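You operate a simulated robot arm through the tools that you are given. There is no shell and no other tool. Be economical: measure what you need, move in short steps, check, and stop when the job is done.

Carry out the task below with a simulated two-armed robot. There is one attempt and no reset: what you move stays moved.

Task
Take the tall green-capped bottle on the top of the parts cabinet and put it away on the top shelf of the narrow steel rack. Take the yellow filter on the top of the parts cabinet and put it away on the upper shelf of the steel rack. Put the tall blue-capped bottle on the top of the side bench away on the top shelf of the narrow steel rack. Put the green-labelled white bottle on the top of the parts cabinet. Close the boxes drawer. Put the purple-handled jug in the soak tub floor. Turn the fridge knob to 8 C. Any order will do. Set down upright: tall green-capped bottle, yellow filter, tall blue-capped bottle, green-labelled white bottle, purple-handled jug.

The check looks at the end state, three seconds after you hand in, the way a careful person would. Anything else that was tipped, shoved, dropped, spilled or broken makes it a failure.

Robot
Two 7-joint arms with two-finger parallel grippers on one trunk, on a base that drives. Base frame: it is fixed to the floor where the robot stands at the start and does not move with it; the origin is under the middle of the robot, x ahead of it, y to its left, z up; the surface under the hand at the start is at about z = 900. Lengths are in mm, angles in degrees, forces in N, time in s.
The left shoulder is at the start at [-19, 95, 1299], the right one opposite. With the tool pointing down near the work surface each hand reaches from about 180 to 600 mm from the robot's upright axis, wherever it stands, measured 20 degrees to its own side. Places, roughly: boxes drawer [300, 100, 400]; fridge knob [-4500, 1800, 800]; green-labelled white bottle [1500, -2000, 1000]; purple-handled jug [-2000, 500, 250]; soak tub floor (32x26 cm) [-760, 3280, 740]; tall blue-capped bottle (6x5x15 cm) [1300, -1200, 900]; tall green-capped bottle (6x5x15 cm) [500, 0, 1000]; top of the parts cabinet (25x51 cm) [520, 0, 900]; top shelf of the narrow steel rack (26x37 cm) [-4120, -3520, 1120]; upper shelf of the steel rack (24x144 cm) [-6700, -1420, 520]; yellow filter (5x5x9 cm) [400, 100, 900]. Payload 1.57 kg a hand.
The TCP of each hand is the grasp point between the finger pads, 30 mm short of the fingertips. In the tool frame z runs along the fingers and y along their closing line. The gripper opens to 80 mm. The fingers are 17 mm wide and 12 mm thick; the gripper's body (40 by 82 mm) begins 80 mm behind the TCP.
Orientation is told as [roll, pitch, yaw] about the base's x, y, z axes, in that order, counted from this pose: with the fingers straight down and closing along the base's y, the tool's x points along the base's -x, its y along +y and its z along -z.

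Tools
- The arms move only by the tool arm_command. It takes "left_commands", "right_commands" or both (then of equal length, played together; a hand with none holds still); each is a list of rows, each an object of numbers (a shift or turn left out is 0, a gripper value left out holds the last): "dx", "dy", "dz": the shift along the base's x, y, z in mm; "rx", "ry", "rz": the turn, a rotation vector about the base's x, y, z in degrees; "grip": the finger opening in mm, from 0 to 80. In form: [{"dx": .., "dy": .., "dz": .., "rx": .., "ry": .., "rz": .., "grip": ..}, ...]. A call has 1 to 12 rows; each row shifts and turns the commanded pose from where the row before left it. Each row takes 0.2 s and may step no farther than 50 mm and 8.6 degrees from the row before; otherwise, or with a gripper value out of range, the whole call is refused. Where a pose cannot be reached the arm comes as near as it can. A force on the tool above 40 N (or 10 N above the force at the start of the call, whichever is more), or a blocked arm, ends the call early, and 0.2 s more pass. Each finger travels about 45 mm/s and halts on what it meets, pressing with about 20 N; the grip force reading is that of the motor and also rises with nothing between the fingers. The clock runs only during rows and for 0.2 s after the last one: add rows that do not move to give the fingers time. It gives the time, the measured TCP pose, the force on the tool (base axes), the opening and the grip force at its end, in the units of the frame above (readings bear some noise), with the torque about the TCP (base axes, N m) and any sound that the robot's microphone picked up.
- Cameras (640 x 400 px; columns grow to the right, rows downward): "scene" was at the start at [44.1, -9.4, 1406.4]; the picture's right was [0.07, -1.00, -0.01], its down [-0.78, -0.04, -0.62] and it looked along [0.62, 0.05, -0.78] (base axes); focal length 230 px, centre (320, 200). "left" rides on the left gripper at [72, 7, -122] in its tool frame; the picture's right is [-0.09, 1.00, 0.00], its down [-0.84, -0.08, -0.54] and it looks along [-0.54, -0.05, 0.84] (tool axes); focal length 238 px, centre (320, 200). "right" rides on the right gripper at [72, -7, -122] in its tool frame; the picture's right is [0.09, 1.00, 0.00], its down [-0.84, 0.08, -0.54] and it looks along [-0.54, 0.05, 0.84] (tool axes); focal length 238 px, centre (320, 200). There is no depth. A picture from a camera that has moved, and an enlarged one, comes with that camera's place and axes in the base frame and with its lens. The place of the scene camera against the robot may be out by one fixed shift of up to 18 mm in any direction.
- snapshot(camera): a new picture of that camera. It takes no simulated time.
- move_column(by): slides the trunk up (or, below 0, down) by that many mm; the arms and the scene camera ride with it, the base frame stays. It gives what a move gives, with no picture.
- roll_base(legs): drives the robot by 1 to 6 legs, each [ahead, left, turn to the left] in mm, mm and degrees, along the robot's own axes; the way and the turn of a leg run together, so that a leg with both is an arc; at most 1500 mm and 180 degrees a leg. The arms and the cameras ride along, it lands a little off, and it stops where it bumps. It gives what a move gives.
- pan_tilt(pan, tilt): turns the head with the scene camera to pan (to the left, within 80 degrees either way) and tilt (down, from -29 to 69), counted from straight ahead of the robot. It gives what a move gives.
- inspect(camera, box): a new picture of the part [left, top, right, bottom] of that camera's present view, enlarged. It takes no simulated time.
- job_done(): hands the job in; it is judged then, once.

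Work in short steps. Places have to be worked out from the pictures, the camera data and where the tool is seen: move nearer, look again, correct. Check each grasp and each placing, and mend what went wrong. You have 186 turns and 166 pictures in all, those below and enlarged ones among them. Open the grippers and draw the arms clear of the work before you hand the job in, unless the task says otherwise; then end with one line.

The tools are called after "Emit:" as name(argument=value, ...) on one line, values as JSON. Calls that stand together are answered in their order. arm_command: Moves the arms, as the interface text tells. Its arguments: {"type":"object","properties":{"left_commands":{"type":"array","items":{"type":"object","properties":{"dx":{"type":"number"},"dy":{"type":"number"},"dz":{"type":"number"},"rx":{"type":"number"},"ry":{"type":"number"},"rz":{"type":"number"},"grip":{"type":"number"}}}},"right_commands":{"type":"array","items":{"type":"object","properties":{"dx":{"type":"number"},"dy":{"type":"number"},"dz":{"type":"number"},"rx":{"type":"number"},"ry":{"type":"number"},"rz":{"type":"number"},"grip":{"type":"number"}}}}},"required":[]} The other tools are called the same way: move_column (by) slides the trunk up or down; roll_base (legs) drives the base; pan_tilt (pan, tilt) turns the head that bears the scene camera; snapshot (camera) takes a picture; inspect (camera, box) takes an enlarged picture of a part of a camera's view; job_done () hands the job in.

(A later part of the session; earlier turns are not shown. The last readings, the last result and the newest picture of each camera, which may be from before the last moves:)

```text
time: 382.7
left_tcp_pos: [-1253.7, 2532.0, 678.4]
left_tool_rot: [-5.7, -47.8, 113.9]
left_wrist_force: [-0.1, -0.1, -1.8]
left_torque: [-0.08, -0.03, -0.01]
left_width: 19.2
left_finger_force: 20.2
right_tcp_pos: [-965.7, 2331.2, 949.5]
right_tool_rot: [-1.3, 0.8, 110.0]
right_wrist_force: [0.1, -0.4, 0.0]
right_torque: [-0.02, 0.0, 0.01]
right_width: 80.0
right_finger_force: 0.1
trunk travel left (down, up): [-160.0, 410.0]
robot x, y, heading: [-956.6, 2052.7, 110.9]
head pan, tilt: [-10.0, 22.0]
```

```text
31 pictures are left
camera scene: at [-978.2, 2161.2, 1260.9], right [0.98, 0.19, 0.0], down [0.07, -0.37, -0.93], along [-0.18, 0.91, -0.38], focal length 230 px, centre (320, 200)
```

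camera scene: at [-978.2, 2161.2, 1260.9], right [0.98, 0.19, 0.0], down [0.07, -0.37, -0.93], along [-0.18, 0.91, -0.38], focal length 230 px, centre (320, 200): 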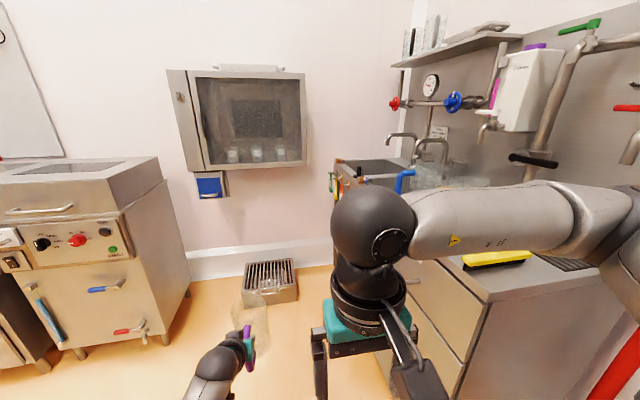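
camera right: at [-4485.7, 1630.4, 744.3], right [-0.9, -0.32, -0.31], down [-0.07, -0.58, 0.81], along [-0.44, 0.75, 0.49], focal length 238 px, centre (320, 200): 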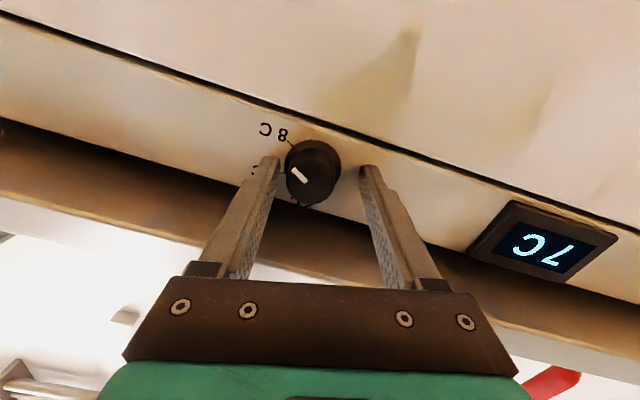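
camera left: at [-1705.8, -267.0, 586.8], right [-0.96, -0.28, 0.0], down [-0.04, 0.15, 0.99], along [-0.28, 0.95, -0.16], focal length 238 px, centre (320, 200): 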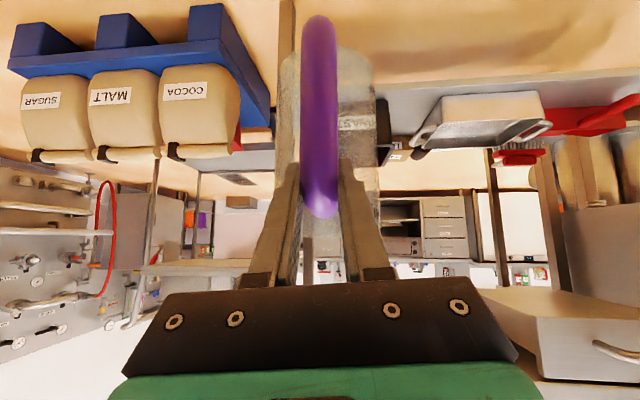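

The sink unit with the soak tub is ahead on the right. I raise the trunk fully, move up, turn to face it at a distance, and slide along to the tub.

Emit:
move_column(by=410)

Emit:
roll_base(legs=[[450, 145, 0], [0, 0, -88.5], [0, 480, 0]])

Emit:
pan_tilt(pan=0, tilt=38)

Emit:
snapshot(camera="scene")

```text
refused: 410 is not a number from -400 to 400
```

```text
time: 388.3
left_tcp_pos: [-920.2, 2860.4, 661.7]
left_tool_rot: [-5.1, -45.0, 44.2]
left_wrist_force: [-3.2, -1.3, -1.5]
left_torque: [-0.23, -0.1, 0.43]
left_width: 36.0
left_finger_force: 14.5
right_tcp_pos: [-999.6, 2520.0, 949.8]
right_tool_rot: [-1.3, 1.0, 39.2]
right_wrist_force: [-0.5, -0.6, 0.3]
right_torque: [-0.04, -0.02, -0.03]
right_width: 80.0
right_finger_force: 0.0
trunk travel left (down, up): [-160.0, 410.0]
robot x, y, heading: [-1261.4, 2425.9, 40.3]
head pan, tilt: [-10.0, 22.0]
stopped in leg 2: the force on the tool passed its limit at 62 N (the readings are from after the stop); the commanded pose is now the measured one
```

```text
time: 389.1
left_tcp_pos: [-920.7, 2859.6, 662.4]
left_tool_rot: [-5.1, -44.9, 44.2]
left_wrist_force: [-8.9, -2.1, -4.6]
left_torque: [-0.35, -0.25, 0.93]
left_width: 35.4
left_finger_force: 14.0
right_tcp_pos: [-998.6, 2519.3, 949.6]
right_tool_rot: [-1.3, 0.6, 39.2]
right_wrist_force: [0.3, -0.2, 0.0]
right_torque: [0.02, 0.01, 0.0]
right_width: 79.8
right_finger_force: 0.1
trunk travel left (down, up): [-160.0, 410.0]
robot x, y, heading: [-1255.2, 2420.0, 40.7]
head pan, tilt: [0.0, 38.0]
```

```text
30 pictures are left
camera scene: at [-1182.4, 2490.0, 1235.9], right [0.65, -0.76, 0.0], down [-0.47, -0.4, -0.79], along [0.6, 0.51, -0.61], focal length 230 px, centre (320, 200)
```

scene: 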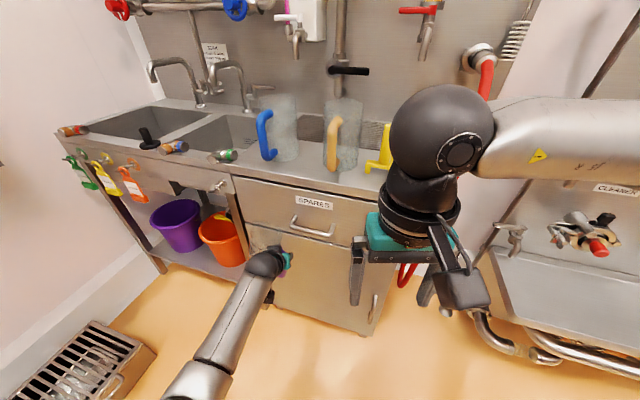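

The column call was refused (limit 400) and the jug was pressed against the cabinet front while turning. I check the jug now.

Emit:
snapshot(camera="left")

Emit:
inspect(camera="scene", box=[200, 200, 340, 320])

```text
29 pictures are left
camera left: at [-1029.3, 2778.0, 696.9], right [-0.6, 0.8, 0.0], down [0.17, 0.12, 0.98], along [0.78, 0.59, -0.21], focal length 238 px, centre (320, 200)
```

left: 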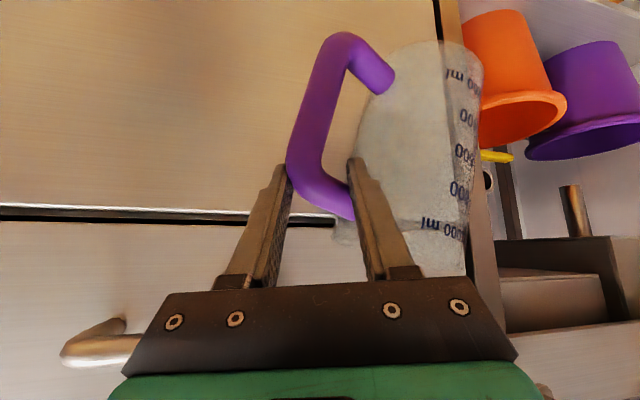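

```text
3.33 times, centred on (270, 260) of scene
camera zoom: at [-1182.4, 2490.0, 1235.9], right [0.65, -0.76, 0.0], down [-0.47, -0.4, -0.79], along [0.6, 0.51, -0.61], focal length 766 px, centre (487, 0)
```

zoom: 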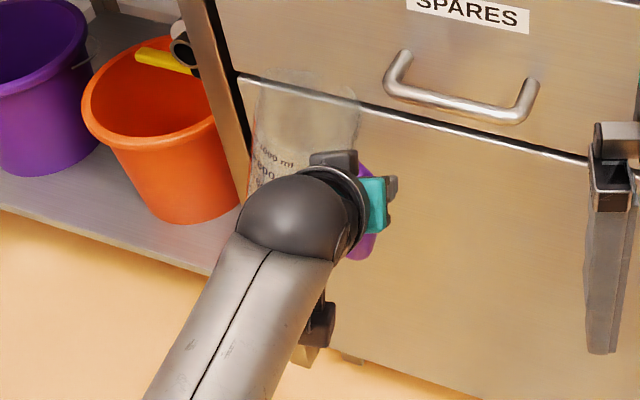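

The jug has swung about its handle but the finger is through the loop, so it's still held. I turn the base back slowly to relieve the pressure.

Emit:
roll_base(legs=[[0, 0, 12]])

Emit:
snapshot(camera="left")

```text
time: 390.3
left_tcp_pos: [-1019.4, 2921.3, 664.1]
left_tool_rot: [-5.2, -45.2, 56.2]
left_wrist_force: [1.1, -0.8, -1.8]
left_torque: [-0.17, -0.01, 0.03]
left_width: 22.4
left_finger_force: 19.3
right_tcp_pos: [-1024.9, 2574.0, 949.6]
right_tool_rot: [-1.3, 0.8, 51.4]
right_wrist_force: [0.2, -0.3, 0.5]
right_torque: [0.01, -0.01, 0.0]
right_width: 79.7
right_finger_force: 0.1
trunk travel left (down, up): [-160.0, 410.0]
robot x, y, heading: [-1259.0, 2420.8, 52.8]
head pan, tilt: [0.0, 38.0]
```

```text
27 pictures are left
camera left: at [-1108.3, 2818.3, 697.5], right [-0.75, 0.66, 0.0], down [0.14, 0.15, 0.98], along [0.64, 0.74, -0.2], focal length 238 px, centre (320, 200)
```

left: 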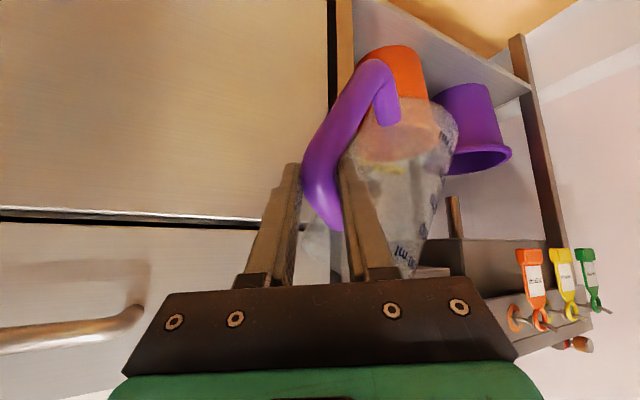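

The jug now leans about 20° sideways in the grip. I roll the hand -20° about the forward axis to set it upright, and raise the trunk by 400.

Emit:
arm_command(left_commands=[{"rx": -4, "ry": -5.3}, {"rx": -4, "ry": -5.3}, {"rx": -4, "ry": -5.3}, {}])

Emit:
move_column(by=400)

Emit:
snapshot(camera="left")

Emit:
snapshot(camera="scene")

```text
time: 391.3
left_tcp_pos: [-1019.5, 2922.4, 663.2]
left_tool_rot: [-31.8, -40.9, 74.6]
left_wrist_force: [0.3, 0.2, -1.0]
left_torque: [-0.08, 0.01, 0.0]
left_width: 22.4
left_finger_force: 20.2
right_tcp_pos: [-1024.8, 2573.6, 948.7]
right_tool_rot: [-1.3, 0.8, 51.4]
right_wrist_force: [0.5, -0.1, 0.4]
right_torque: [-0.02, -0.02, -0.02]
right_width: 80.0
right_finger_force: 0.1
trunk travel left (down, up): [-160.0, 410.0]
robot x, y, heading: [-1253.7, 2419.3, 52.6]
head pan, tilt: [0.0, 38.0]
```

```text
time: 395.1
left_tcp_pos: [-1017.8, 2921.6, 1062.1]
left_tool_rot: [-31.9, -40.8, 74.6]
left_wrist_force: [0.1, -0.4, -2.2]
left_torque: [-0.15, 0.03, 0.0]
left_width: 22.7
left_finger_force: 20.1
right_tcp_pos: [-1026.4, 2573.7, 1349.0]
right_tool_rot: [-1.3, 0.8, 51.5]
right_wrist_force: [-0.1, 0.0, 0.2]
right_torque: [0.0, -0.02, 0.01]
right_width: 80.1
right_finger_force: 0.1
trunk travel left (down, up): [-560.0, 10.0]
robot x, y, heading: [-1257.0, 2423.7, 52.7]
head pan, tilt: [0.0, 38.0]
```

```text
26 pictures are left
camera left: at [-1117.1, 2825.0, 1092.0], right [-0.71, 0.62, -0.34], down [-0.13, 0.35, 0.93], along [0.7, 0.7, -0.17], focal length 238 px, centre (320, 200)
```

left: 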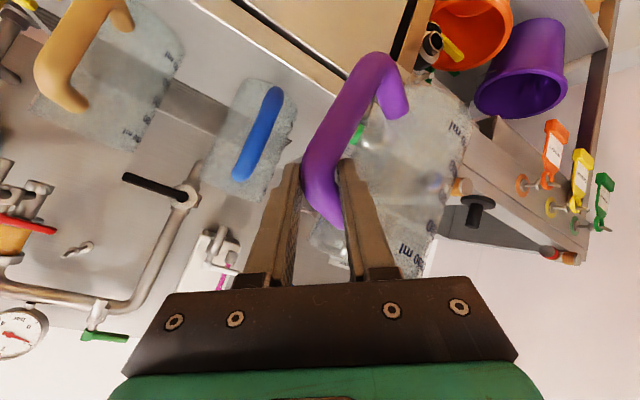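

```text
25 pictures are left
camera scene: at [-1196.6, 2504.2, 1635.7], right [0.8, -0.61, 0.0], down [-0.37, -0.49, -0.79], along [0.48, 0.63, -0.62], focal length 230 px, centre (320, 200)
```

scene: 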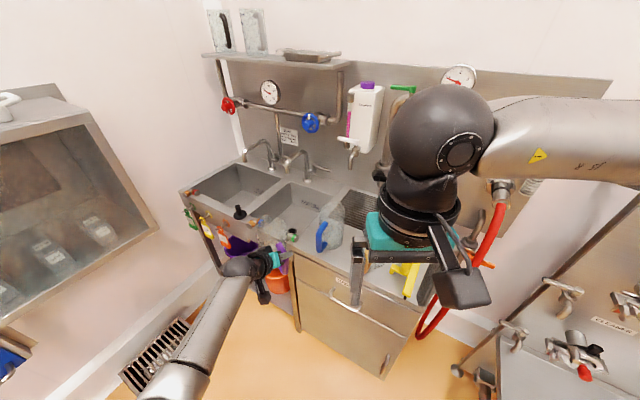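

The jug is upright again, its centre about 84 mm ahead and 56 mm left of the TCP, the soak tub being the right-hand basin around (-760, 3277). I raise the hand 60 mm more and move over in careful legs.

Emit:
arm_command(left_commands=[{"dz": 25}, {"dz": 25}, {"dz": 20}, {}])

Emit:
roll_base(legs=[[255, 286, 0]])

Emit:
roll_base(legs=[[0, 0, -22.7]])

Emit:
snapshot(camera="scene")

Emit:
snapshot(camera="left")

```text
time: 396.1
left_tcp_pos: [-1019.2, 2921.5, 1133.3]
left_tool_rot: [-31.7, -40.7, 74.7]
left_wrist_force: [-0.2, 0.3, -1.2]
left_torque: [-0.15, -0.01, 0.0]
left_width: 22.9
left_finger_force: 20.7
right_tcp_pos: [-1025.7, 2573.4, 1348.4]
right_tool_rot: [-1.3, 0.8, 51.5]
right_wrist_force: [-0.5, -0.4, 1.6]
right_torque: [-0.02, -0.05, -0.01]
right_width: 80.1
right_finger_force: 0.0
trunk travel left (down, up): [-560.0, 10.0]
robot x, y, heading: [-1257.1, 2419.9, 52.7]
head pan, tilt: [0.0, 38.0]
```

```text
time: 398.6
left_tcp_pos: [-1089.0, 3293.6, 1133.9]
left_tool_rot: [-31.8, -40.8, 74.5]
left_wrist_force: [-0.3, 0.2, -1.1]
left_torque: [-0.13, 0.01, -0.03]
left_width: 22.9
left_finger_force: 20.2
right_tcp_pos: [-1096.7, 2945.5, 1348.9]
right_tool_rot: [-1.4, 0.7, 51.3]
right_wrist_force: [0.5, 0.5, -0.7]
right_torque: [0.0, 0.01, 0.0]
right_width: 80.2
right_finger_force: 0.1
trunk travel left (down, up): [-560.0, 10.0]
robot x, y, heading: [-1327.9, 2797.4, 52.5]
head pan, tilt: [0.0, 38.0]
```

```text
time: 400.1
left_tcp_pos: [-915.4, 3161.6, 1134.3]
left_tool_rot: [-31.8, -40.8, 51.8]
left_wrist_force: [-0.5, 0.6, -1.6]
left_torque: [-0.1, 0.08, -0.04]
left_width: 22.8
left_finger_force: 19.5
right_tcp_pos: [-1056.9, 2844.2, 1349.1]
right_tool_rot: [-1.3, 0.8, 28.6]
right_wrist_force: [0.2, 0.6, 0.7]
right_torque: [0.01, 0.0, 0.02]
right_width: 80.1
right_finger_force: 0.1
trunk travel left (down, up): [-560.0, 10.0]
robot x, y, heading: [-1327.7, 2798.4, 29.7]
head pan, tilt: [0.0, 38.0]
```

```text
24 pictures are left
camera scene: at [-1243.4, 2848.4, 1635.8], right [0.5, -0.87, 0.0], down [-0.53, -0.31, -0.79], along [0.68, 0.39, -0.62], focal length 230 px, centre (320, 200)
```

scene: 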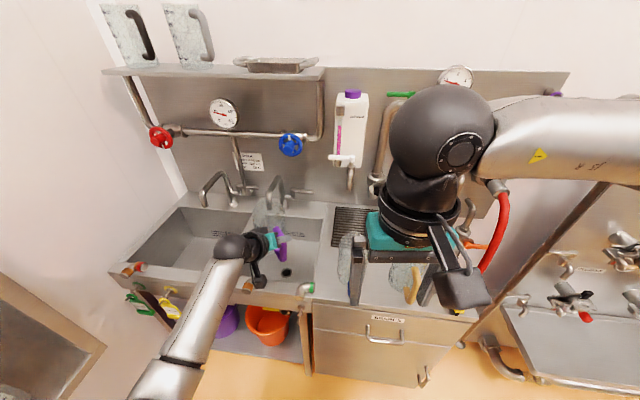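

```text
23 pictures are left
camera left: at [-1044.1, 3112.4, 1161.9], right [-0.41, 0.85, -0.34], down [0.02, 0.38, 0.93], along [0.91, 0.37, -0.17], focal length 238 px, centre (320, 200)
```

left: 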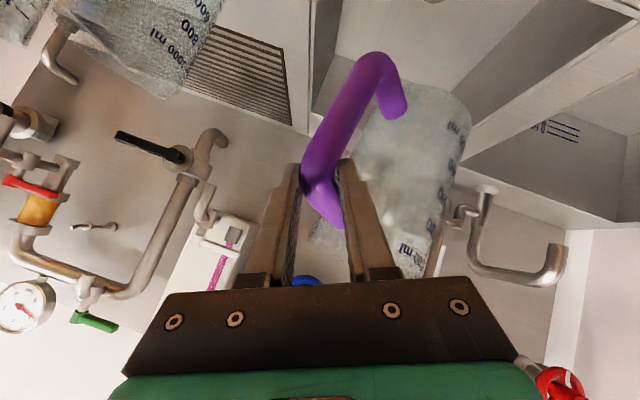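

Drain seen at (-786, 3279) confirms the right basin. The jug centre is about (-871, 3254); I move the base so it comes over (-748, 3290).

Emit:
roll_base(legs=[[122, -30, 0]])

Emit:
snapshot(camera="left")

Emit:
inspect(camera="scene", box=[180, 150, 380, 310])

```text
time: 401.4
left_tcp_pos: [-796.2, 3199.5, 1133.3]
left_tool_rot: [-31.8, -40.8, 51.9]
left_wrist_force: [-0.1, -0.6, -1.8]
left_torque: [-0.13, 0.03, 0.01]
left_width: 22.7
left_finger_force: 20.3
right_tcp_pos: [-936.1, 2879.1, 1349.3]
right_tool_rot: [-1.4, 0.9, 28.7]
right_wrist_force: [0.6, 0.2, 0.1]
right_torque: [0.0, 0.05, 0.01]
right_width: 79.9
right_finger_force: 0.1
trunk travel left (down, up): [-560.0, 10.0]
robot x, y, heading: [-1208.1, 2829.6, 29.8]
head pan, tilt: [0.0, 38.0]
```

```text
22 pictures are left
camera left: at [-923.8, 3147.5, 1161.5], right [-0.41, 0.85, -0.34], down [0.02, 0.38, 0.93], along [0.91, 0.38, -0.17], focal length 238 px, centre (320, 200)
```

left: 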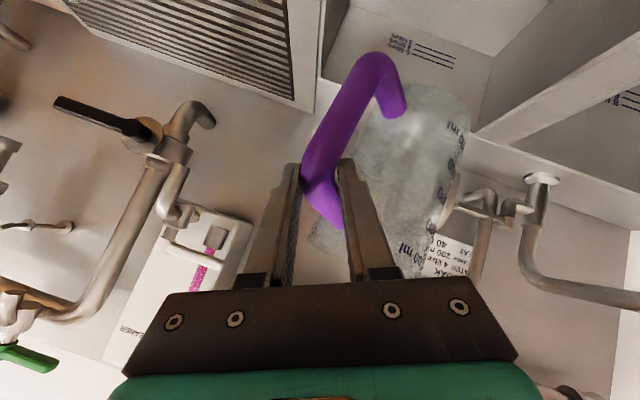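

```text
2.50 times, centred on (280, 230) of scene
camera zoom: at [-1122.5, 2883.5, 1635.8], right [0.5, -0.87, 0.0], down [-0.53, -0.31, -0.79], along [0.68, 0.39, -0.62], focal length 574 px, centre (420, 125)
```

zoom: 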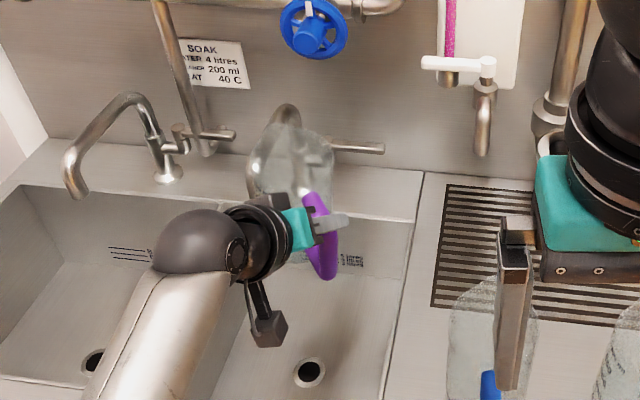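

The jug hangs over the soak basin with clearance to the faucet. I lower with the trunk 200 mm and check.

Emit:
move_column(by=-200)

Emit:
snapshot(camera="scene")

Emit:
snapshot(camera="left")

```text
time: 403.6
left_tcp_pos: [-796.6, 3198.6, 932.1]
left_tool_rot: [-31.8, -40.9, 51.8]
left_wrist_force: [-0.1, 0.9, -0.7]
left_torque: [-0.11, 0.09, 0.0]
left_width: 23.2
left_finger_force: 20.3
right_tcp_pos: [-937.0, 2879.3, 1148.5]
right_tool_rot: [-1.3, 0.7, 28.7]
right_wrist_force: [0.4, 0.2, 0.0]
right_torque: [-0.04, 0.02, 0.01]
right_width: 79.8
right_finger_force: 0.0
trunk travel left (down, up): [-360.0, 210.0]
robot x, y, heading: [-1208.1, 2831.1, 30.2]
head pan, tilt: [0.0, 38.0]
```

```text
20 pictures are left
camera scene: at [-1123.3, 2883.2, 1435.9], right [0.5, -0.87, 0.0], down [-0.53, -0.31, -0.79], along [0.68, 0.39, -0.62], focal length 230 px, centre (320, 200)
```

scene: 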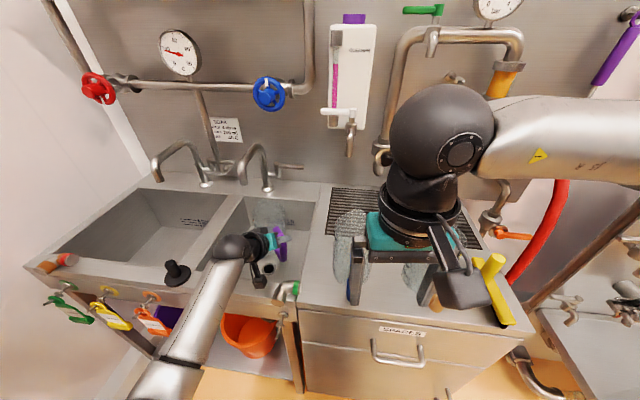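

```text
19 pictures are left
camera left: at [-924.4, 3147.3, 961.8], right [-0.41, 0.85, -0.34], down [0.02, 0.38, 0.93], along [0.91, 0.38, -0.17], focal length 238 px, centre (320, 200)
```

left: 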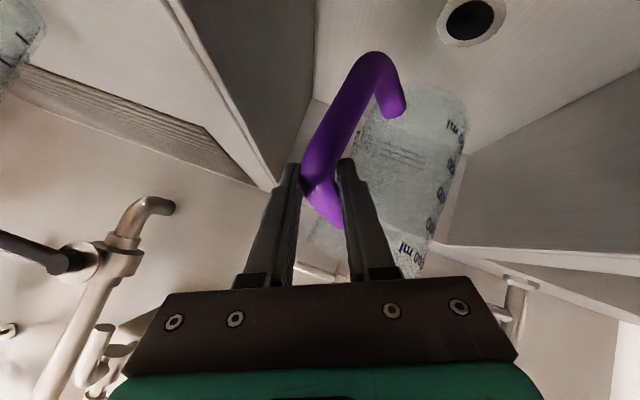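

Clear on all sides. I lower another 40 mm by trunk, then in small arm steps until contact.

Emit:
move_column(by=-38)

Emit:
arm_command(left_commands=[{"dz": -3}, {"dz": -3}, {"dz": -3}, {}])

Emit:
snapshot(camera="left")

```text
time: 404.4
left_tcp_pos: [-796.9, 3198.4, 895.2]
left_tool_rot: [-31.8, -40.8, 51.9]
left_wrist_force: [0.6, -0.4, -1.1]
left_torque: [-0.09, 0.07, 0.0]
left_width: 22.7
left_finger_force: 20.1
right_tcp_pos: [-936.3, 2879.5, 1110.4]
right_tool_rot: [-1.3, 0.8, 28.7]
right_wrist_force: [0.3, 0.3, 0.1]
right_torque: [0.0, -0.01, -0.02]
right_width: 79.9
right_finger_force: 0.0
trunk travel left (down, up): [-322.0, 248.0]
robot x, y, heading: [-1210.7, 2829.3, 29.9]
head pan, tilt: [0.0, 38.0]
```

```text
time: 405.4
left_tcp_pos: [-796.3, 3198.2, 886.3]
left_tool_rot: [-31.9, -40.7, 51.9]
left_wrist_force: [-0.8, 0.9, -2.2]
left_torque: [-0.09, 0.07, 0.01]
left_width: 22.6
left_finger_force: 20.2
right_tcp_pos: [-936.0, 2879.9, 1110.6]
right_tool_rot: [-1.3, 0.8, 28.8]
right_wrist_force: [0.9, 0.2, -0.2]
right_torque: [0.02, 0.02, -0.03]
right_width: 79.8
right_finger_force: 0.1
trunk travel left (down, up): [-322.0, 248.0]
robot x, y, heading: [-1208.6, 2831.7, 29.7]
head pan, tilt: [0.0, 38.0]
```

```text
18 pictures are left
camera left: at [-924.5, 3147.0, 914.3], right [-0.41, 0.85, -0.34], down [0.02, 0.38, 0.93], along [0.91, 0.38, -0.17], focal length 238 px, centre (320, 200)
```

left: 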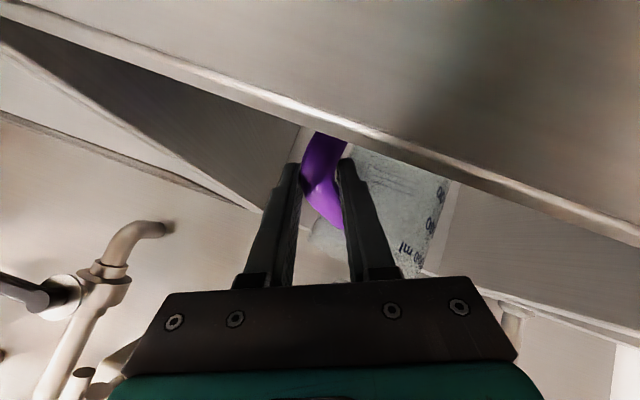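

The wrist camera is close above the front ledge, so I go on in 2 mm steps watching the force.

Emit:
arm_command(left_commands=[{"dz": -2}, {"dz": -2}, {}])

Emit:
inspect(camera="scene", box=[200, 170, 340, 310])

```text
time: 406.2
left_tcp_pos: [-795.7, 3197.5, 886.4]
left_tool_rot: [-32.1, -41.2, 52.1]
left_wrist_force: [-6.7, 1.3, 27.1]
left_torque: [-1.41, 3.88, -0.33]
left_width: 22.8
left_finger_force: 20.1
right_tcp_pos: [-937.2, 2877.7, 1111.0]
right_tool_rot: [-1.3, 0.6, 28.7]
right_wrist_force: [0.1, 1.1, 0.5]
right_torque: [-0.03, 0.0, -0.01]
right_width: 80.1
right_finger_force: 0.1
trunk travel left (down, up): [-322.0, 248.0]
robot x, y, heading: [-1208.3, 2831.1, 30.0]
head pan, tilt: [0.0, 38.0]
```

```text
2.86 times, centred on (270, 240) of scene
camera zoom: at [-1125.3, 2881.8, 1398.2], right [0.5, -0.87, 0.0], down [-0.53, -0.31, -0.79], along [0.68, 0.39, -0.61], focal length 656 px, centre (463, 86)
```

zoom: 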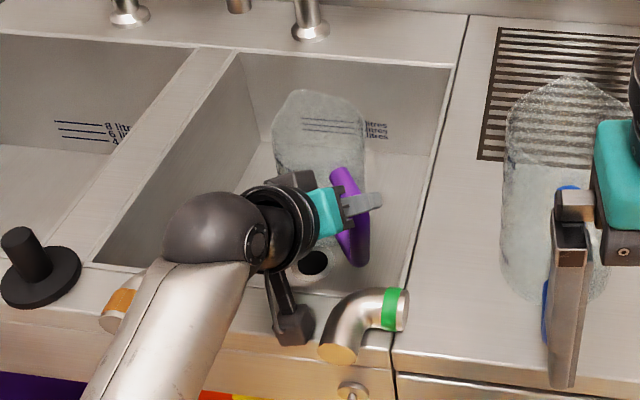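

The torque shows the camera box resting on the ledge, not the jug on the floor. I lift 4 mm and steepen the tool a few degrees, which raises the camera and lowers the jug.

Emit:
arm_command(left_commands=[{"dz": 5}, {"rx": -0.6, "ry": 4}, {}])

Emit:
arm_command(left_commands=[{"dz": -2}, {"dz": -2}, {}])

```text
time: 407.0
left_tcp_pos: [-797.0, 3197.4, 886.4]
left_tool_rot: [-28.2, -37.5, 49.7]
left_wrist_force: [-0.1, 0.4, -1.7]
left_torque: [-0.11, 0.09, 0.0]
left_width: 22.8
left_finger_force: 20.0
right_tcp_pos: [-935.2, 2879.1, 1110.9]
right_tool_rot: [-1.2, 0.8, 28.6]
right_wrist_force: [-0.5, 0.9, -0.4]
right_torque: [0.02, 0.03, -0.03]
right_width: 79.9
right_finger_force: 0.0
trunk travel left (down, up): [-322.0, 248.0]
robot x, y, heading: [-1210.7, 2829.6, 29.9]
head pan, tilt: [0.0, 38.0]
```

```text
time: 407.8
left_tcp_pos: [-796.4, 3198.0, 883.5]
left_tool_rot: [-28.4, -37.8, 49.6]
left_wrist_force: [-0.7, 0.2, -1.5]
left_torque: [-0.13, 0.07, 0.02]
left_width: 22.6
left_finger_force: 19.2
right_tcp_pos: [-935.3, 2878.5, 1111.4]
right_tool_rot: [-1.3, 0.8, 28.7]
right_wrist_force: [-0.4, 0.5, 0.5]
right_torque: [0.04, -0.01, -0.01]
right_width: 79.8
right_finger_force: 0.0
trunk travel left (down, up): [-322.0, 248.0]
robot x, y, heading: [-1209.7, 2826.0, 29.7]
head pan, tilt: [0.0, 38.0]
```

No contact yet. I continue down in 2 mm steps.

Emit:
arm_command(left_commands=[{"dz": -2}, {"dz": -2}, {}])

Emit:
arm_command(left_commands=[{"dz": -2}, {"dz": -2}, {}])

```text
time: 408.6
left_tcp_pos: [-796.1, 3198.1, 880.0]
left_tool_rot: [-28.2, -37.9, 49.7]
left_wrist_force: [-0.2, -0.6, 1.6]
left_torque: [0.05, -0.01, 0.03]
left_width: 22.7
left_finger_force: 20.5
right_tcp_pos: [-937.1, 2878.3, 1112.0]
right_tool_rot: [-1.3, 0.8, 28.8]
right_wrist_force: [-0.2, -0.2, -0.6]
right_torque: [0.03, 0.0, -0.01]
right_width: 80.0
right_finger_force: 0.1
trunk travel left (down, up): [-322.0, 248.0]
robot x, y, heading: [-1205.5, 2830.9, 29.8]
head pan, tilt: [0.0, 38.0]
```

```text
time: 409.4
left_tcp_pos: [-796.8, 3196.3, 878.4]
left_tool_rot: [-28.6, -38.1, 49.7]
left_wrist_force: [-2.2, -3.2, 15.1]
left_torque: [0.43, -0.35, 0.05]
left_width: 22.4
left_finger_force: 19.8
right_tcp_pos: [-937.1, 2877.4, 1111.6]
right_tool_rot: [-1.2, 0.7, 28.6]
right_wrist_force: [0.4, 0.5, 0.2]
right_torque: [0.02, 0.0, -0.01]
right_width: 80.0
right_finger_force: 0.0
trunk travel left (down, up): [-322.0, 248.0]
robot x, y, heading: [-1210.2, 2829.5, 29.9]
head pan, tilt: [0.0, 38.0]
```

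Contact with the basin floor is confirmed (15 N, small torque). I ease off 2 mm and open the fingers slightly.

Emit:
arm_command(left_commands=[{"dz": 1.5}, {"grip": 27}, {"grip": 34}, {}, {}])

Emit:
inspect(camera="scene", box=[200, 170, 340, 310])

```text
time: 410.6
left_tcp_pos: [-796.9, 3197.6, 876.4]
left_tool_rot: [-28.2, -37.7, 49.5]
left_wrist_force: [0.6, 0.5, -0.2]
left_torque: [0.0, 0.03, 0.01]
left_width: 34.2
left_finger_force: 0.0
right_tcp_pos: [-936.3, 2879.9, 1110.5]
right_tool_rot: [-1.3, 0.8, 28.7]
right_wrist_force: [0.6, -0.2, -0.1]
right_torque: [-0.02, -0.01, -0.06]
right_width: 80.2
right_finger_force: 0.0
trunk travel left (down, up): [-322.0, 248.0]
robot x, y, heading: [-1207.6, 2832.8, 29.7]
head pan, tilt: [0.0, 38.0]
```

```text
2.86 times, centred on (270, 240) of scene
camera zoom: at [-1123.3, 2883.1, 1397.8], right [0.5, -0.87, 0.0], down [-0.53, -0.31, -0.79], along [0.68, 0.39, -0.62], focal length 656 px, centre (463, 86)
```

zoom: 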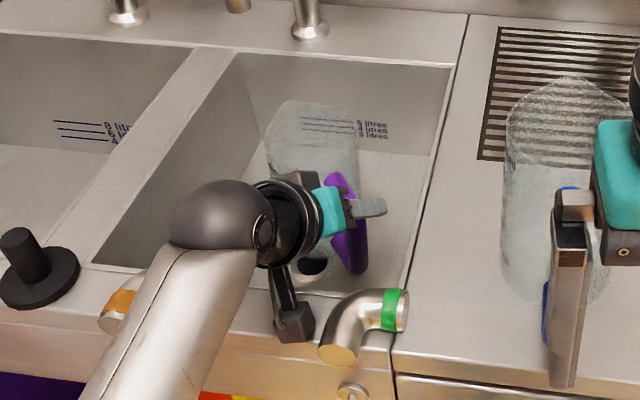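

The jug stands. I withdraw the fingers along their own axis.

Emit:
arm_command(left_commands=[{"dx": -7, "dy": -1, "dz": 8}, {"dx": -14, "dy": -2, "dz": 14}, {"dx": -14, "dy": -2, "dz": 14}, {"dx": -14, "dy": -2, "dz": 14}, {"dx": -14, "dy": -2, "dz": 16}, {"dx": -14, "dy": -2, "dz": 20}, {}])

Emit:
snapshot(camera="left")

```text
time: 412.2
left_tcp_pos: [-874.0, 3185.7, 963.7]
left_tool_rot: [-28.3, -37.7, 49.7]
left_wrist_force: [0.0, -0.1, -0.1]
left_torque: [-0.02, -0.04, 0.02]
left_width: 34.0
left_finger_force: 0.1
right_tcp_pos: [-936.6, 2878.5, 1110.8]
right_tool_rot: [-1.3, 0.8, 28.7]
right_wrist_force: [-0.4, -0.2, -1.3]
right_torque: [0.0, 0.01, 0.0]
right_width: 79.8
right_finger_force: 0.1
trunk travel left (down, up): [-322.0, 248.0]
robot x, y, heading: [-1209.8, 2828.7, 29.8]
head pan, tilt: [0.0, 38.0]
```

```text
15 pictures are left
camera left: at [-999.2, 3135.4, 1001.4], right [-0.43, 0.84, -0.32], down [0.08, 0.39, 0.92], along [0.9, 0.37, -0.24], focal length 238 px, centre (320, 200)
```

left: 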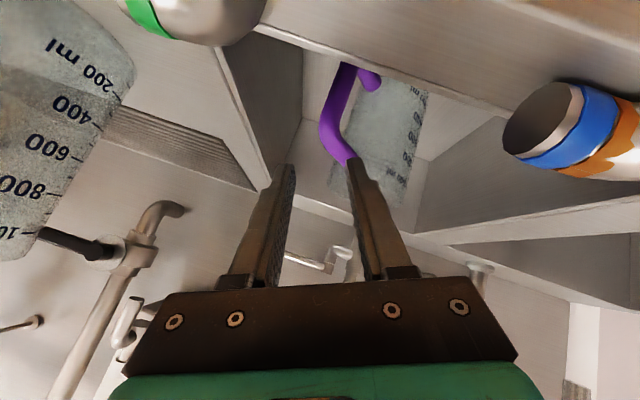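

The jug stands free in the soak tub. I raise, back away from the sink, and restore the left arm with the known recipe: straighten low and ahead, then yaw to swing the elbow out.

Emit:
move_column(by=100)

Emit:
roll_base(legs=[[-500, 0, 0]])

Emit:
move_column(by=-72)

Emit:
arm_command(left_commands=[{"dx": 9, "dy": 5, "dz": -15, "rx": -1.1, "ry": 7.55}, {"dx": 9, "dy": 5, "dz": -15, "rx": -1.1, "ry": 7.55}, {"dx": 9, "dy": 5, "dz": -15, "rx": -1.1, "ry": 7.55}, {"dx": 9, "dy": 5, "dz": -10, "rx": -1.1, "ry": 7.55}, {"dx": 5, "dy": 3, "dz": -10, "rx": -1.1, "ry": 7.55}, {"dx": 5, "dy": 3, "dz": -10, "rx": -1.1, "ry": 7.55}, {"rz": -8}, {"rz": -8}, {"rz": -8}, {"rz": -8}, {"rz": -8}, {"rz": -8}])

```text
time: 413.5
left_tcp_pos: [-873.5, 3186.0, 1062.7]
left_tool_rot: [-28.2, -37.7, 49.7]
left_wrist_force: [-0.1, 0.0, 0.0]
left_torque: [0.02, 0.0, 0.01]
left_width: 34.1
left_finger_force: 0.1
right_tcp_pos: [-936.6, 2879.6, 1210.5]
right_tool_rot: [-1.4, 0.8, 28.7]
right_wrist_force: [0.7, 0.3, -0.1]
right_torque: [-0.01, 0.0, -0.01]
right_width: 80.1
right_finger_force: 0.1
trunk travel left (down, up): [-422.0, 148.0]
robot x, y, heading: [-1207.2, 2831.3, 29.9]
head pan, tilt: [0.0, 38.0]
```

```text
time: 416.4
left_tcp_pos: [-1303.6, 2937.9, 1063.7]
left_tool_rot: [-28.3, -37.8, 49.8]
left_wrist_force: [0.6, 0.3, 0.2]
left_torque: [0.0, 0.0, 0.0]
left_width: 34.1
left_finger_force: 0.1
right_tcp_pos: [-1366.7, 2632.6, 1211.0]
right_tool_rot: [-1.3, 0.6, 28.8]
right_wrist_force: [-0.3, -0.3, -0.3]
right_torque: [-0.01, -0.03, 0.03]
right_width: 79.9
right_finger_force: 0.0
trunk travel left (down, up): [-422.0, 148.0]
robot x, y, heading: [-1639.6, 2579.4, 30.3]
head pan, tilt: [0.0, 38.0]
```

```text
time: 417.5
left_tcp_pos: [-1303.1, 2939.1, 991.4]
left_tool_rot: [-28.2, -37.8, 49.9]
left_wrist_force: [-0.6, 0.0, -0.5]
left_torque: [0.0, -0.04, -0.02]
left_width: 34.0
left_finger_force: 0.1
right_tcp_pos: [-1365.7, 2630.9, 1139.0]
right_tool_rot: [-1.3, 0.9, 28.7]
right_wrist_force: [0.4, -0.1, 0.4]
right_torque: [-0.05, 0.01, 0.01]
right_width: 79.9
right_finger_force: 0.1
trunk travel left (down, up): [-350.0, 220.0]
robot x, y, heading: [-1634.9, 2583.7, 30.2]
head pan, tilt: [0.0, 38.0]
```

```text
time: 420.1
left_tcp_pos: [-1257.2, 2965.1, 916.2]
left_tool_rot: [0.1, -0.2, -8.4]
left_wrist_force: [-0.5, -0.3, 0.5]
left_torque: [-0.01, 0.02, 0.02]
left_width: 34.3
left_finger_force: 0.0
right_tcp_pos: [-1365.2, 2633.0, 1139.2]
right_tool_rot: [-1.3, 0.8, 28.9]
right_wrist_force: [-0.5, -0.4, -0.2]
right_torque: [0.04, 0.01, 0.02]
right_width: 79.8
right_finger_force: 0.1
trunk travel left (down, up): [-350.0, 220.0]
robot x, y, heading: [-1642.5, 2581.7, 29.9]
head pan, tilt: [0.0, 38.0]
```

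Upright without a block. I go on with the yaw, then rise and retreat.

Emit:
arm_command(left_commands=[{"rz": -8}, {"rz": -8}, {"rz": -8}, {"rz": -8}, {"rz": -8}, {"rz": -8}, {"rz": -8}, {"dx": -12, "dy": -7, "dz": 35}, {"dx": -12, "dy": -7, "dz": 35}, {"dx": -12, "dy": -7, "dz": 35}, {"dx": -12, "dy": -7, "dz": 35}, {"dx": -12, "dy": -7, "dz": 35}])

Emit:
arm_command(left_commands=[{"dx": -15, "dy": -9, "dz": 3, "rz": 8}, {"dx": -15, "dy": -9, "dz": 3, "rz": 8}, {"dx": -15, "dy": -9, "dz": 3, "rz": 8}, {"dx": -15, "dy": -9, "dz": 3, "rz": 8}, {"dx": -15, "dy": -9, "dz": 3, "rz": 8}, {"dx": -15, "dy": -9, "dz": 3, "rz": 8}, {"dx": -15, "dy": -9, "rz": 8}, {"dx": -15, "dy": -9, "rz": 8}, {"rz": 8}, {"rz": 8}, {"rz": 8}, {"rz": 6}])

Emit:
pan_tilt(pan=0, tilt=30)

Emit:
snapshot(camera="scene")

```text
time: 422.7
left_tcp_pos: [-1318.2, 2930.6, 1091.3]
left_tool_rot: [-0.1, -0.2, -64.0]
left_wrist_force: [0.2, -0.1, -0.5]
left_torque: [0.02, -0.02, 0.04]
left_width: 33.9
left_finger_force: 0.0
right_tcp_pos: [-1366.7, 2633.4, 1138.4]
right_tool_rot: [-1.4, 0.8, 28.8]
right_wrist_force: [-0.5, 0.7, 0.0]
right_torque: [0.0, -0.01, 0.0]
right_width: 80.1
right_finger_force: 0.0
trunk travel left (down, up): [-350.0, 220.0]
robot x, y, heading: [-1640.7, 2584.8, 30.0]
head pan, tilt: [0.0, 38.0]
```

```text
time: 425.3
left_tcp_pos: [-1435.9, 2858.1, 1109.5]
left_tool_rot: [0.2, -0.2, 30.1]
left_wrist_force: [0.1, -0.2, 0.3]
left_torque: [0.0, 0.0, 0.01]
left_width: 33.9
left_finger_force: 0.0
right_tcp_pos: [-1365.2, 2632.2, 1139.0]
right_tool_rot: [-1.3, 0.7, 28.7]
right_wrist_force: [1.1, 0.2, -0.3]
right_torque: [0.0, 0.02, 0.01]
right_width: 80.1
right_finger_force: 0.0
trunk travel left (down, up): [-350.0, 220.0]
robot x, y, heading: [-1636.2, 2582.8, 29.9]
head pan, tilt: [0.0, 38.0]
```

```text
time: 426.0
left_tcp_pos: [-1436.2, 2858.0, 1109.4]
left_tool_rot: [0.1, -0.2, 29.7]
left_wrist_force: [-0.4, -0.2, 0.2]
left_torque: [0.01, 0.02, 0.03]
left_width: 34.0
left_finger_force: 0.0
right_tcp_pos: [-1365.3, 2632.1, 1138.5]
right_tool_rot: [-1.3, 0.8, 28.8]
right_wrist_force: [-0.2, 0.5, 0.2]
right_torque: [0.0, 0.01, -0.02]
right_width: 79.9
right_finger_force: 0.0
trunk travel left (down, up): [-350.0, 220.0]
robot x, y, heading: [-1639.1, 2586.0, 29.8]
head pan, tilt: [0.0, 30.0]
```

```text
14 pictures are left
camera scene: at [-1548.9, 2638.1, 1438.1], right [0.5, -0.87, 0.0], down [-0.43, -0.25, -0.87], along [0.75, 0.43, -0.5], focal length 230 px, centre (320, 200)
```

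scene: 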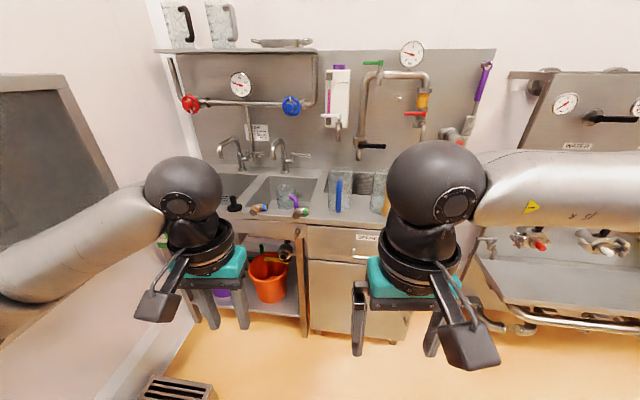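

Left arm restored and the jug stands upright in the soak basin. Now to the side bench: first leg of the drive, by the known route.

Emit:
roll_base(legs=[[0, 0, -65.4], [905, 0, 0], [0, 0, -46.7], [950, 0, 0], [925, 0, 0], [0, 0, 30]])

Emit:
roll_base(legs=[[1100, 0, 0], [1090, 0, 0], [0, 0, 74]])

Emit:
pan_tilt(pan=0, tilt=35)

Emit:
snapshot(camera="scene")

```text
time: 446.4
left_tcp_pos: [-334.8, 25.0, 1110.0]
left_tool_rot: [0.1, -0.2, -52.3]
left_wrist_force: [0.4, 0.0, -0.7]
left_torque: [0.03, 0.01, -0.01]
left_width: 34.1
left_finger_force: 0.2
right_tcp_pos: [-548.8, -76.4, 1138.4]
right_tool_rot: [-1.3, 0.8, -53.4]
right_wrist_force: [-0.1, -0.4, 0.7]
right_torque: [-0.02, 0.0, -0.03]
right_width: 79.9
right_finger_force: 0.0
trunk travel left (down, up): [-350.0, 220.0]
robot x, y, heading: [-637.8, 184.9, -52.0]
head pan, tilt: [0.0, 30.0]
```

```text
time: 460.4
left_tcp_pos: [943.3, -1296.0, 1109.7]
left_tool_rot: [0.1, -0.2, 21.5]
left_wrist_force: [0.3, 0.3, 0.7]
left_torque: [0.0, 0.03, -0.02]
left_width: 34.0
left_finger_force: 0.2
right_tcp_pos: [980.8, -1529.5, 1138.6]
right_tool_rot: [-1.2, 0.8, 20.4]
right_wrist_force: [0.1, -0.1, -0.6]
right_torque: [0.02, -0.02, 0.03]
right_width: 80.4
right_finger_force: 0.0
trunk travel left (down, up): [-350.0, 220.0]
robot x, y, heading: [705.1, -1540.7, 21.5]
head pan, tilt: [0.0, 30.0]
```

```text
time: 461.0
left_tcp_pos: [944.0, -1294.5, 1109.9]
left_tool_rot: [0.2, -0.2, 21.5]
left_wrist_force: [0.5, 0.5, 0.5]
left_torque: [-0.04, -0.02, 0.01]
left_width: 34.0
left_finger_force: 0.0
right_tcp_pos: [981.4, -1529.7, 1138.8]
right_tool_rot: [-1.2, 0.9, 20.4]
right_wrist_force: [-0.1, 0.2, 0.3]
right_torque: [-0.01, 0.01, 0.03]
right_width: 80.0
right_finger_force: 0.0
trunk travel left (down, up): [-350.0, 220.0]
robot x, y, heading: [703.2, -1539.6, 21.7]
head pan, tilt: [0.0, 35.0]
```

```text
13 pictures are left
camera scene: at [797.6, -1497.8, 1430.4], right [0.37, -0.93, 0.0], down [-0.53, -0.21, -0.82], along [0.76, 0.3, -0.57], focal length 230 px, centre (320, 200)
```

scene: 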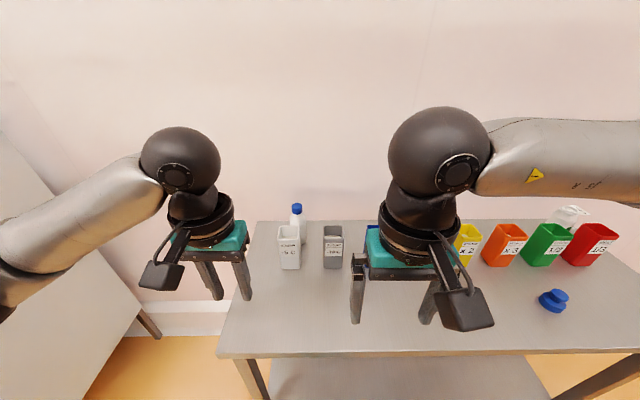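

Blue-capped bottle at about (1249, -1251), behind the white bin; the green-labelled one stands behind the green/red bins near (1576, -1998). I move in 60 mm and reach the left hand over the blue-capped bottle.

Emit:
roll_base(legs=[[60, -40, 0]])

Emit:
arm_command(left_commands=[{"dz": 35, "grip": 80}, {"dx": 46, "dy": 12, "dz": 10}, {"dx": 46, "dy": 12}, {"dx": 46, "dy": 12}, {"dx": 46, "dy": 12}, {"dx": 46, "dy": 11}, {}])

Emit:
snapshot(camera="left")

```text
time: 462.0
left_tcp_pos: [1014.1, -1311.4, 1108.8]
left_tool_rot: [0.1, -0.1, 21.5]
left_wrist_force: [-0.4, 0.9, 0.6]
left_torque: [-0.01, 0.0, -0.01]
left_width: 34.0
left_finger_force: 0.0
right_tcp_pos: [1051.3, -1545.0, 1137.7]
right_tool_rot: [-1.2, 0.8, 20.4]
right_wrist_force: [0.2, -0.1, 0.0]
right_torque: [0.02, 0.02, -0.02]
right_width: 80.2
right_finger_force: 0.0
trunk travel left (down, up): [-350.0, 220.0]
robot x, y, heading: [777.0, -1554.1, 21.4]
head pan, tilt: [0.0, 35.0]
```

```text
time: 463.6
left_tcp_pos: [1242.6, -1250.9, 1153.9]
left_tool_rot: [0.1, -0.2, 21.4]
left_wrist_force: [0.3, -0.1, -0.5]
left_torque: [-0.01, -0.04, 0.0]
left_width: 80.2
left_finger_force: 0.1
right_tcp_pos: [1050.2, -1544.0, 1139.6]
right_tool_rot: [-1.3, 0.8, 20.4]
right_wrist_force: [-1.0, -0.5, -0.1]
right_torque: [0.02, -0.01, 0.03]
right_width: 79.9
right_finger_force: 0.0
trunk travel left (down, up): [-350.0, 220.0]
robot x, y, heading: [775.5, -1553.6, 21.3]
head pan, tilt: [0.0, 35.0]
```

```text
12 pictures are left
camera left: at [1173.6, -1270.6, 1275.8], right [-0.28, 0.96, 0.0], down [0.81, 0.23, 0.55], along [0.52, 0.15, -0.84], focal length 238 px, centre (320, 200)
```

left: 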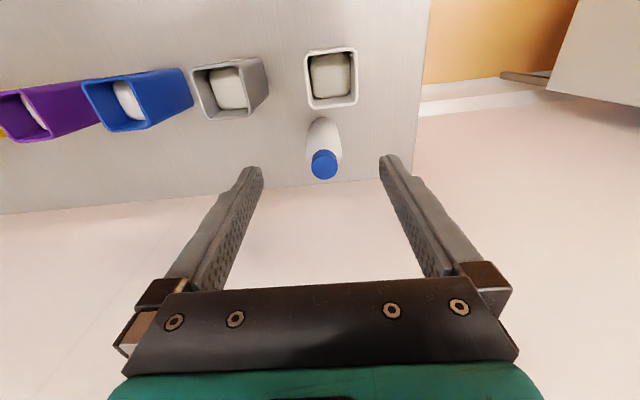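

Cap at about (1269, -1238). I centre, descend to z≈985 and close.

Emit:
arm_command(left_commands=[{"dx": 26, "dy": 12}, {"dz": -40}, {"dz": -40}, {"dz": -40}, {"dz": -40}, {"dz": -9}, {}, {"grip": 50}, {"grip": 35}, {"grip": 35}, {}])

Emit:
snapshot(camera="left")

```text
time: 466.0
left_tcp_pos: [1264.2, -1240.0, 986.2]
left_tool_rot: [0.1, -0.2, 21.5]
left_wrist_force: [0.2, -0.1, -0.2]
left_torque: [-0.02, 0.0, 0.0]
left_width: 35.2
left_finger_force: 0.0
left hand out of reach, approached as far as the arm can: row 5
right_tcp_pos: [1051.2, -1544.8, 1138.6]
right_tool_rot: [-1.3, 0.8, 20.5]
right_wrist_force: [0.3, -0.2, 0.8]
right_torque: [-0.01, -0.01, -0.01]
right_width: 80.1
right_finger_force: 0.1
trunk travel left (down, up): [-350.0, 220.0]
robot x, y, heading: [777.3, -1555.1, 21.9]
head pan, tilt: [0.0, 35.0]
```

```text
11 pictures are left
camera left: at [1194.6, -1259.5, 1107.5], right [-0.28, 0.96, 0.0], down [0.81, 0.23, 0.55], along [0.52, 0.15, -0.84], focal length 238 px, centre (320, 200)
```

left: 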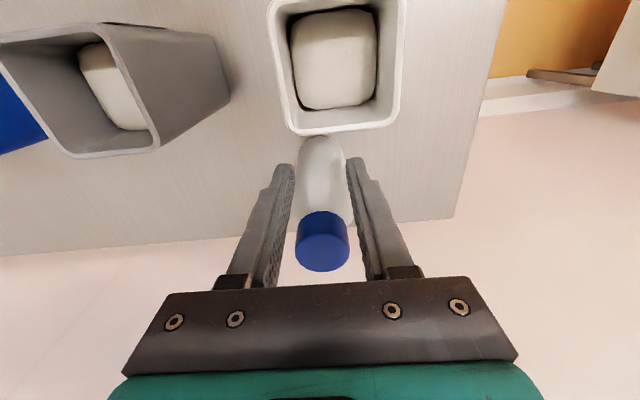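

The fingers closed to 35 mm around the neck only: comparing cap sizes, the bench top is lower (~862) and the bottle is ~17 mm further. I open, lower the trunk 38 mm, shift forward and re-grip.

Emit:
arm_command(left_commands=[{"grip": 60}, {"grip": 80}, {}])

Emit:
move_column(by=-38)

Emit:
arm_command(left_commands=[{"dx": 8, "dy": 3}, {"dx": 8, "dy": 3}, {}, {"grip": 55}, {"grip": 35}, {"grip": 30}, {}])

```text
time: 466.8
left_tcp_pos: [1263.3, -1239.7, 985.8]
left_tool_rot: [0.2, -0.2, 21.6]
left_wrist_force: [0.5, 0.2, -0.1]
left_torque: [-0.03, -0.04, 0.01]
left_width: 79.9
left_finger_force: 0.1
right_tcp_pos: [1051.5, -1543.6, 1138.5]
right_tool_rot: [-1.3, 0.8, 20.4]
right_wrist_force: [0.4, -0.3, 0.6]
right_torque: [0.01, 0.01, 0.0]
right_width: 80.2
right_finger_force: 0.2
trunk travel left (down, up): [-350.0, 220.0]
robot x, y, heading: [771.6, -1551.7, 21.4]
head pan, tilt: [0.0, 35.0]
```

```text
time: 467.6
left_tcp_pos: [1262.4, -1240.0, 948.3]
left_tool_rot: [0.2, -0.2, 21.5]
left_wrist_force: [0.3, -0.4, 0.0]
left_torque: [-0.02, 0.01, 0.0]
left_width: 79.9
left_finger_force: 0.0
right_tcp_pos: [1051.6, -1544.2, 1101.0]
right_tool_rot: [-1.3, 0.8, 20.4]
right_wrist_force: [0.6, -0.3, -0.2]
right_torque: [-0.02, -0.01, 0.0]
right_width: 80.0
right_finger_force: 0.1
trunk travel left (down, up): [-312.0, 258.0]
robot x, y, heading: [771.4, -1555.4, 21.5]
head pan, tilt: [0.0, 35.0]
```

```text
time: 469.2
left_tcp_pos: [1262.5, -1239.5, 948.0]
left_tool_rot: [0.1, -0.2, 21.5]
left_wrist_force: [-0.5, 0.1, 0.8]
left_torque: [-0.01, -0.03, 0.0]
left_width: 29.9
left_finger_force: 0.2
left hand out of reach, approached as far as the arm can: row 1, 2
right_tcp_pos: [1051.4, -1544.0, 1101.3]
right_tool_rot: [-1.3, 0.8, 20.4]
right_wrist_force: [-0.1, 0.2, 0.0]
right_torque: [0.03, -0.01, -0.01]
right_width: 80.0
right_finger_force: 0.1
trunk travel left (down, up): [-312.0, 258.0]
robot x, y, heading: [777.3, -1555.1, 21.7]
head pan, tilt: [0.0, 35.0]
```

No contact: the bottle is still further. I open, roll the base 30 mm forward and look.

Emit:
arm_command(left_commands=[{"grip": 55}, {"grip": 80}, {}])

Emit:
roll_base(legs=[[30, 0, 0]])

Emit:
snapshot(camera="left")

```text
time: 470.1
left_tcp_pos: [1264.1, -1239.6, 947.8]
left_tool_rot: [0.1, -0.2, 21.5]
left_wrist_force: [0.1, -0.8, 0.3]
left_torque: [-0.03, 0.0, 0.03]
left_width: 80.0
left_finger_force: 0.1
right_tcp_pos: [1050.5, -1544.9, 1100.3]
right_tool_rot: [-1.3, 0.8, 20.5]
right_wrist_force: [-0.6, -0.1, 0.0]
right_torque: [-0.02, 0.02, -0.02]
right_width: 80.2
right_finger_force: 0.1
trunk travel left (down, up): [-312.0, 258.0]
robot x, y, heading: [771.4, -1555.0, 21.9]
head pan, tilt: [0.0, 35.0]
```

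```text
time: 470.9
left_tcp_pos: [1291.9, -1228.4, 947.6]
left_tool_rot: [0.0, -0.1, 21.4]
left_wrist_force: [-0.1, -0.1, -0.2]
left_torque: [0.0, 0.01, -0.02]
left_width: 80.1
left_finger_force: 0.1
right_tcp_pos: [1079.8, -1533.4, 1100.7]
right_tool_rot: [-1.3, 1.0, 20.4]
right_wrist_force: [0.2, -0.4, 0.4]
right_torque: [0.01, 0.05, 0.03]
right_width: 79.9
right_finger_force: 0.0
trunk travel left (down, up): [-312.0, 258.0]
robot x, y, heading: [800.2, -1539.6, 21.5]
head pan, tilt: [0.0, 35.0]
```

```text
10 pictures are left
camera left: at [1223.6, -1247.9, 1068.9], right [-0.28, 0.96, 0.0], down [0.81, 0.23, 0.54], along [0.52, 0.15, -0.84], focal length 238 px, centre (320, 200)
```

left: 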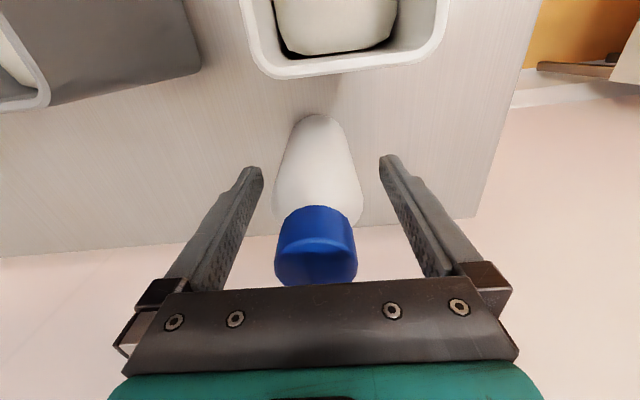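

Now it looks just like the green one's good grasp. I close and lift.

Emit:
arm_command(left_commands=[{"grip": 60}, {"grip": 35}, {"grip": 35}, {}, {"dz": 40}, {"dz": 45}, {"dz": 45}, {"dz": 45}, {}])

```text
time: 472.9
left_tcp_pos: [1296.1, -1227.2, 1121.0]
left_tool_rot: [0.1, -0.2, 21.5]
left_wrist_force: [-0.3, -1.4, -2.3]
left_torque: [0.01, 0.02, 0.0]
left_width: 50.0
left_finger_force: 19.8
left hand out of reach, approached as far as the arm can: row 5, 6
right_tcp_pos: [1078.1, -1534.0, 1101.3]
right_tool_rot: [-1.2, 0.8, 20.4]
right_wrist_force: [1.0, 0.7, 0.0]
right_torque: [0.02, 0.03, 0.0]
right_width: 80.0
right_finger_force: 0.1
trunk travel left (down, up): [-312.0, 258.0]
robot x, y, heading: [801.0, -1543.2, 21.6]
head pan, tilt: [0.0, 35.0]
```

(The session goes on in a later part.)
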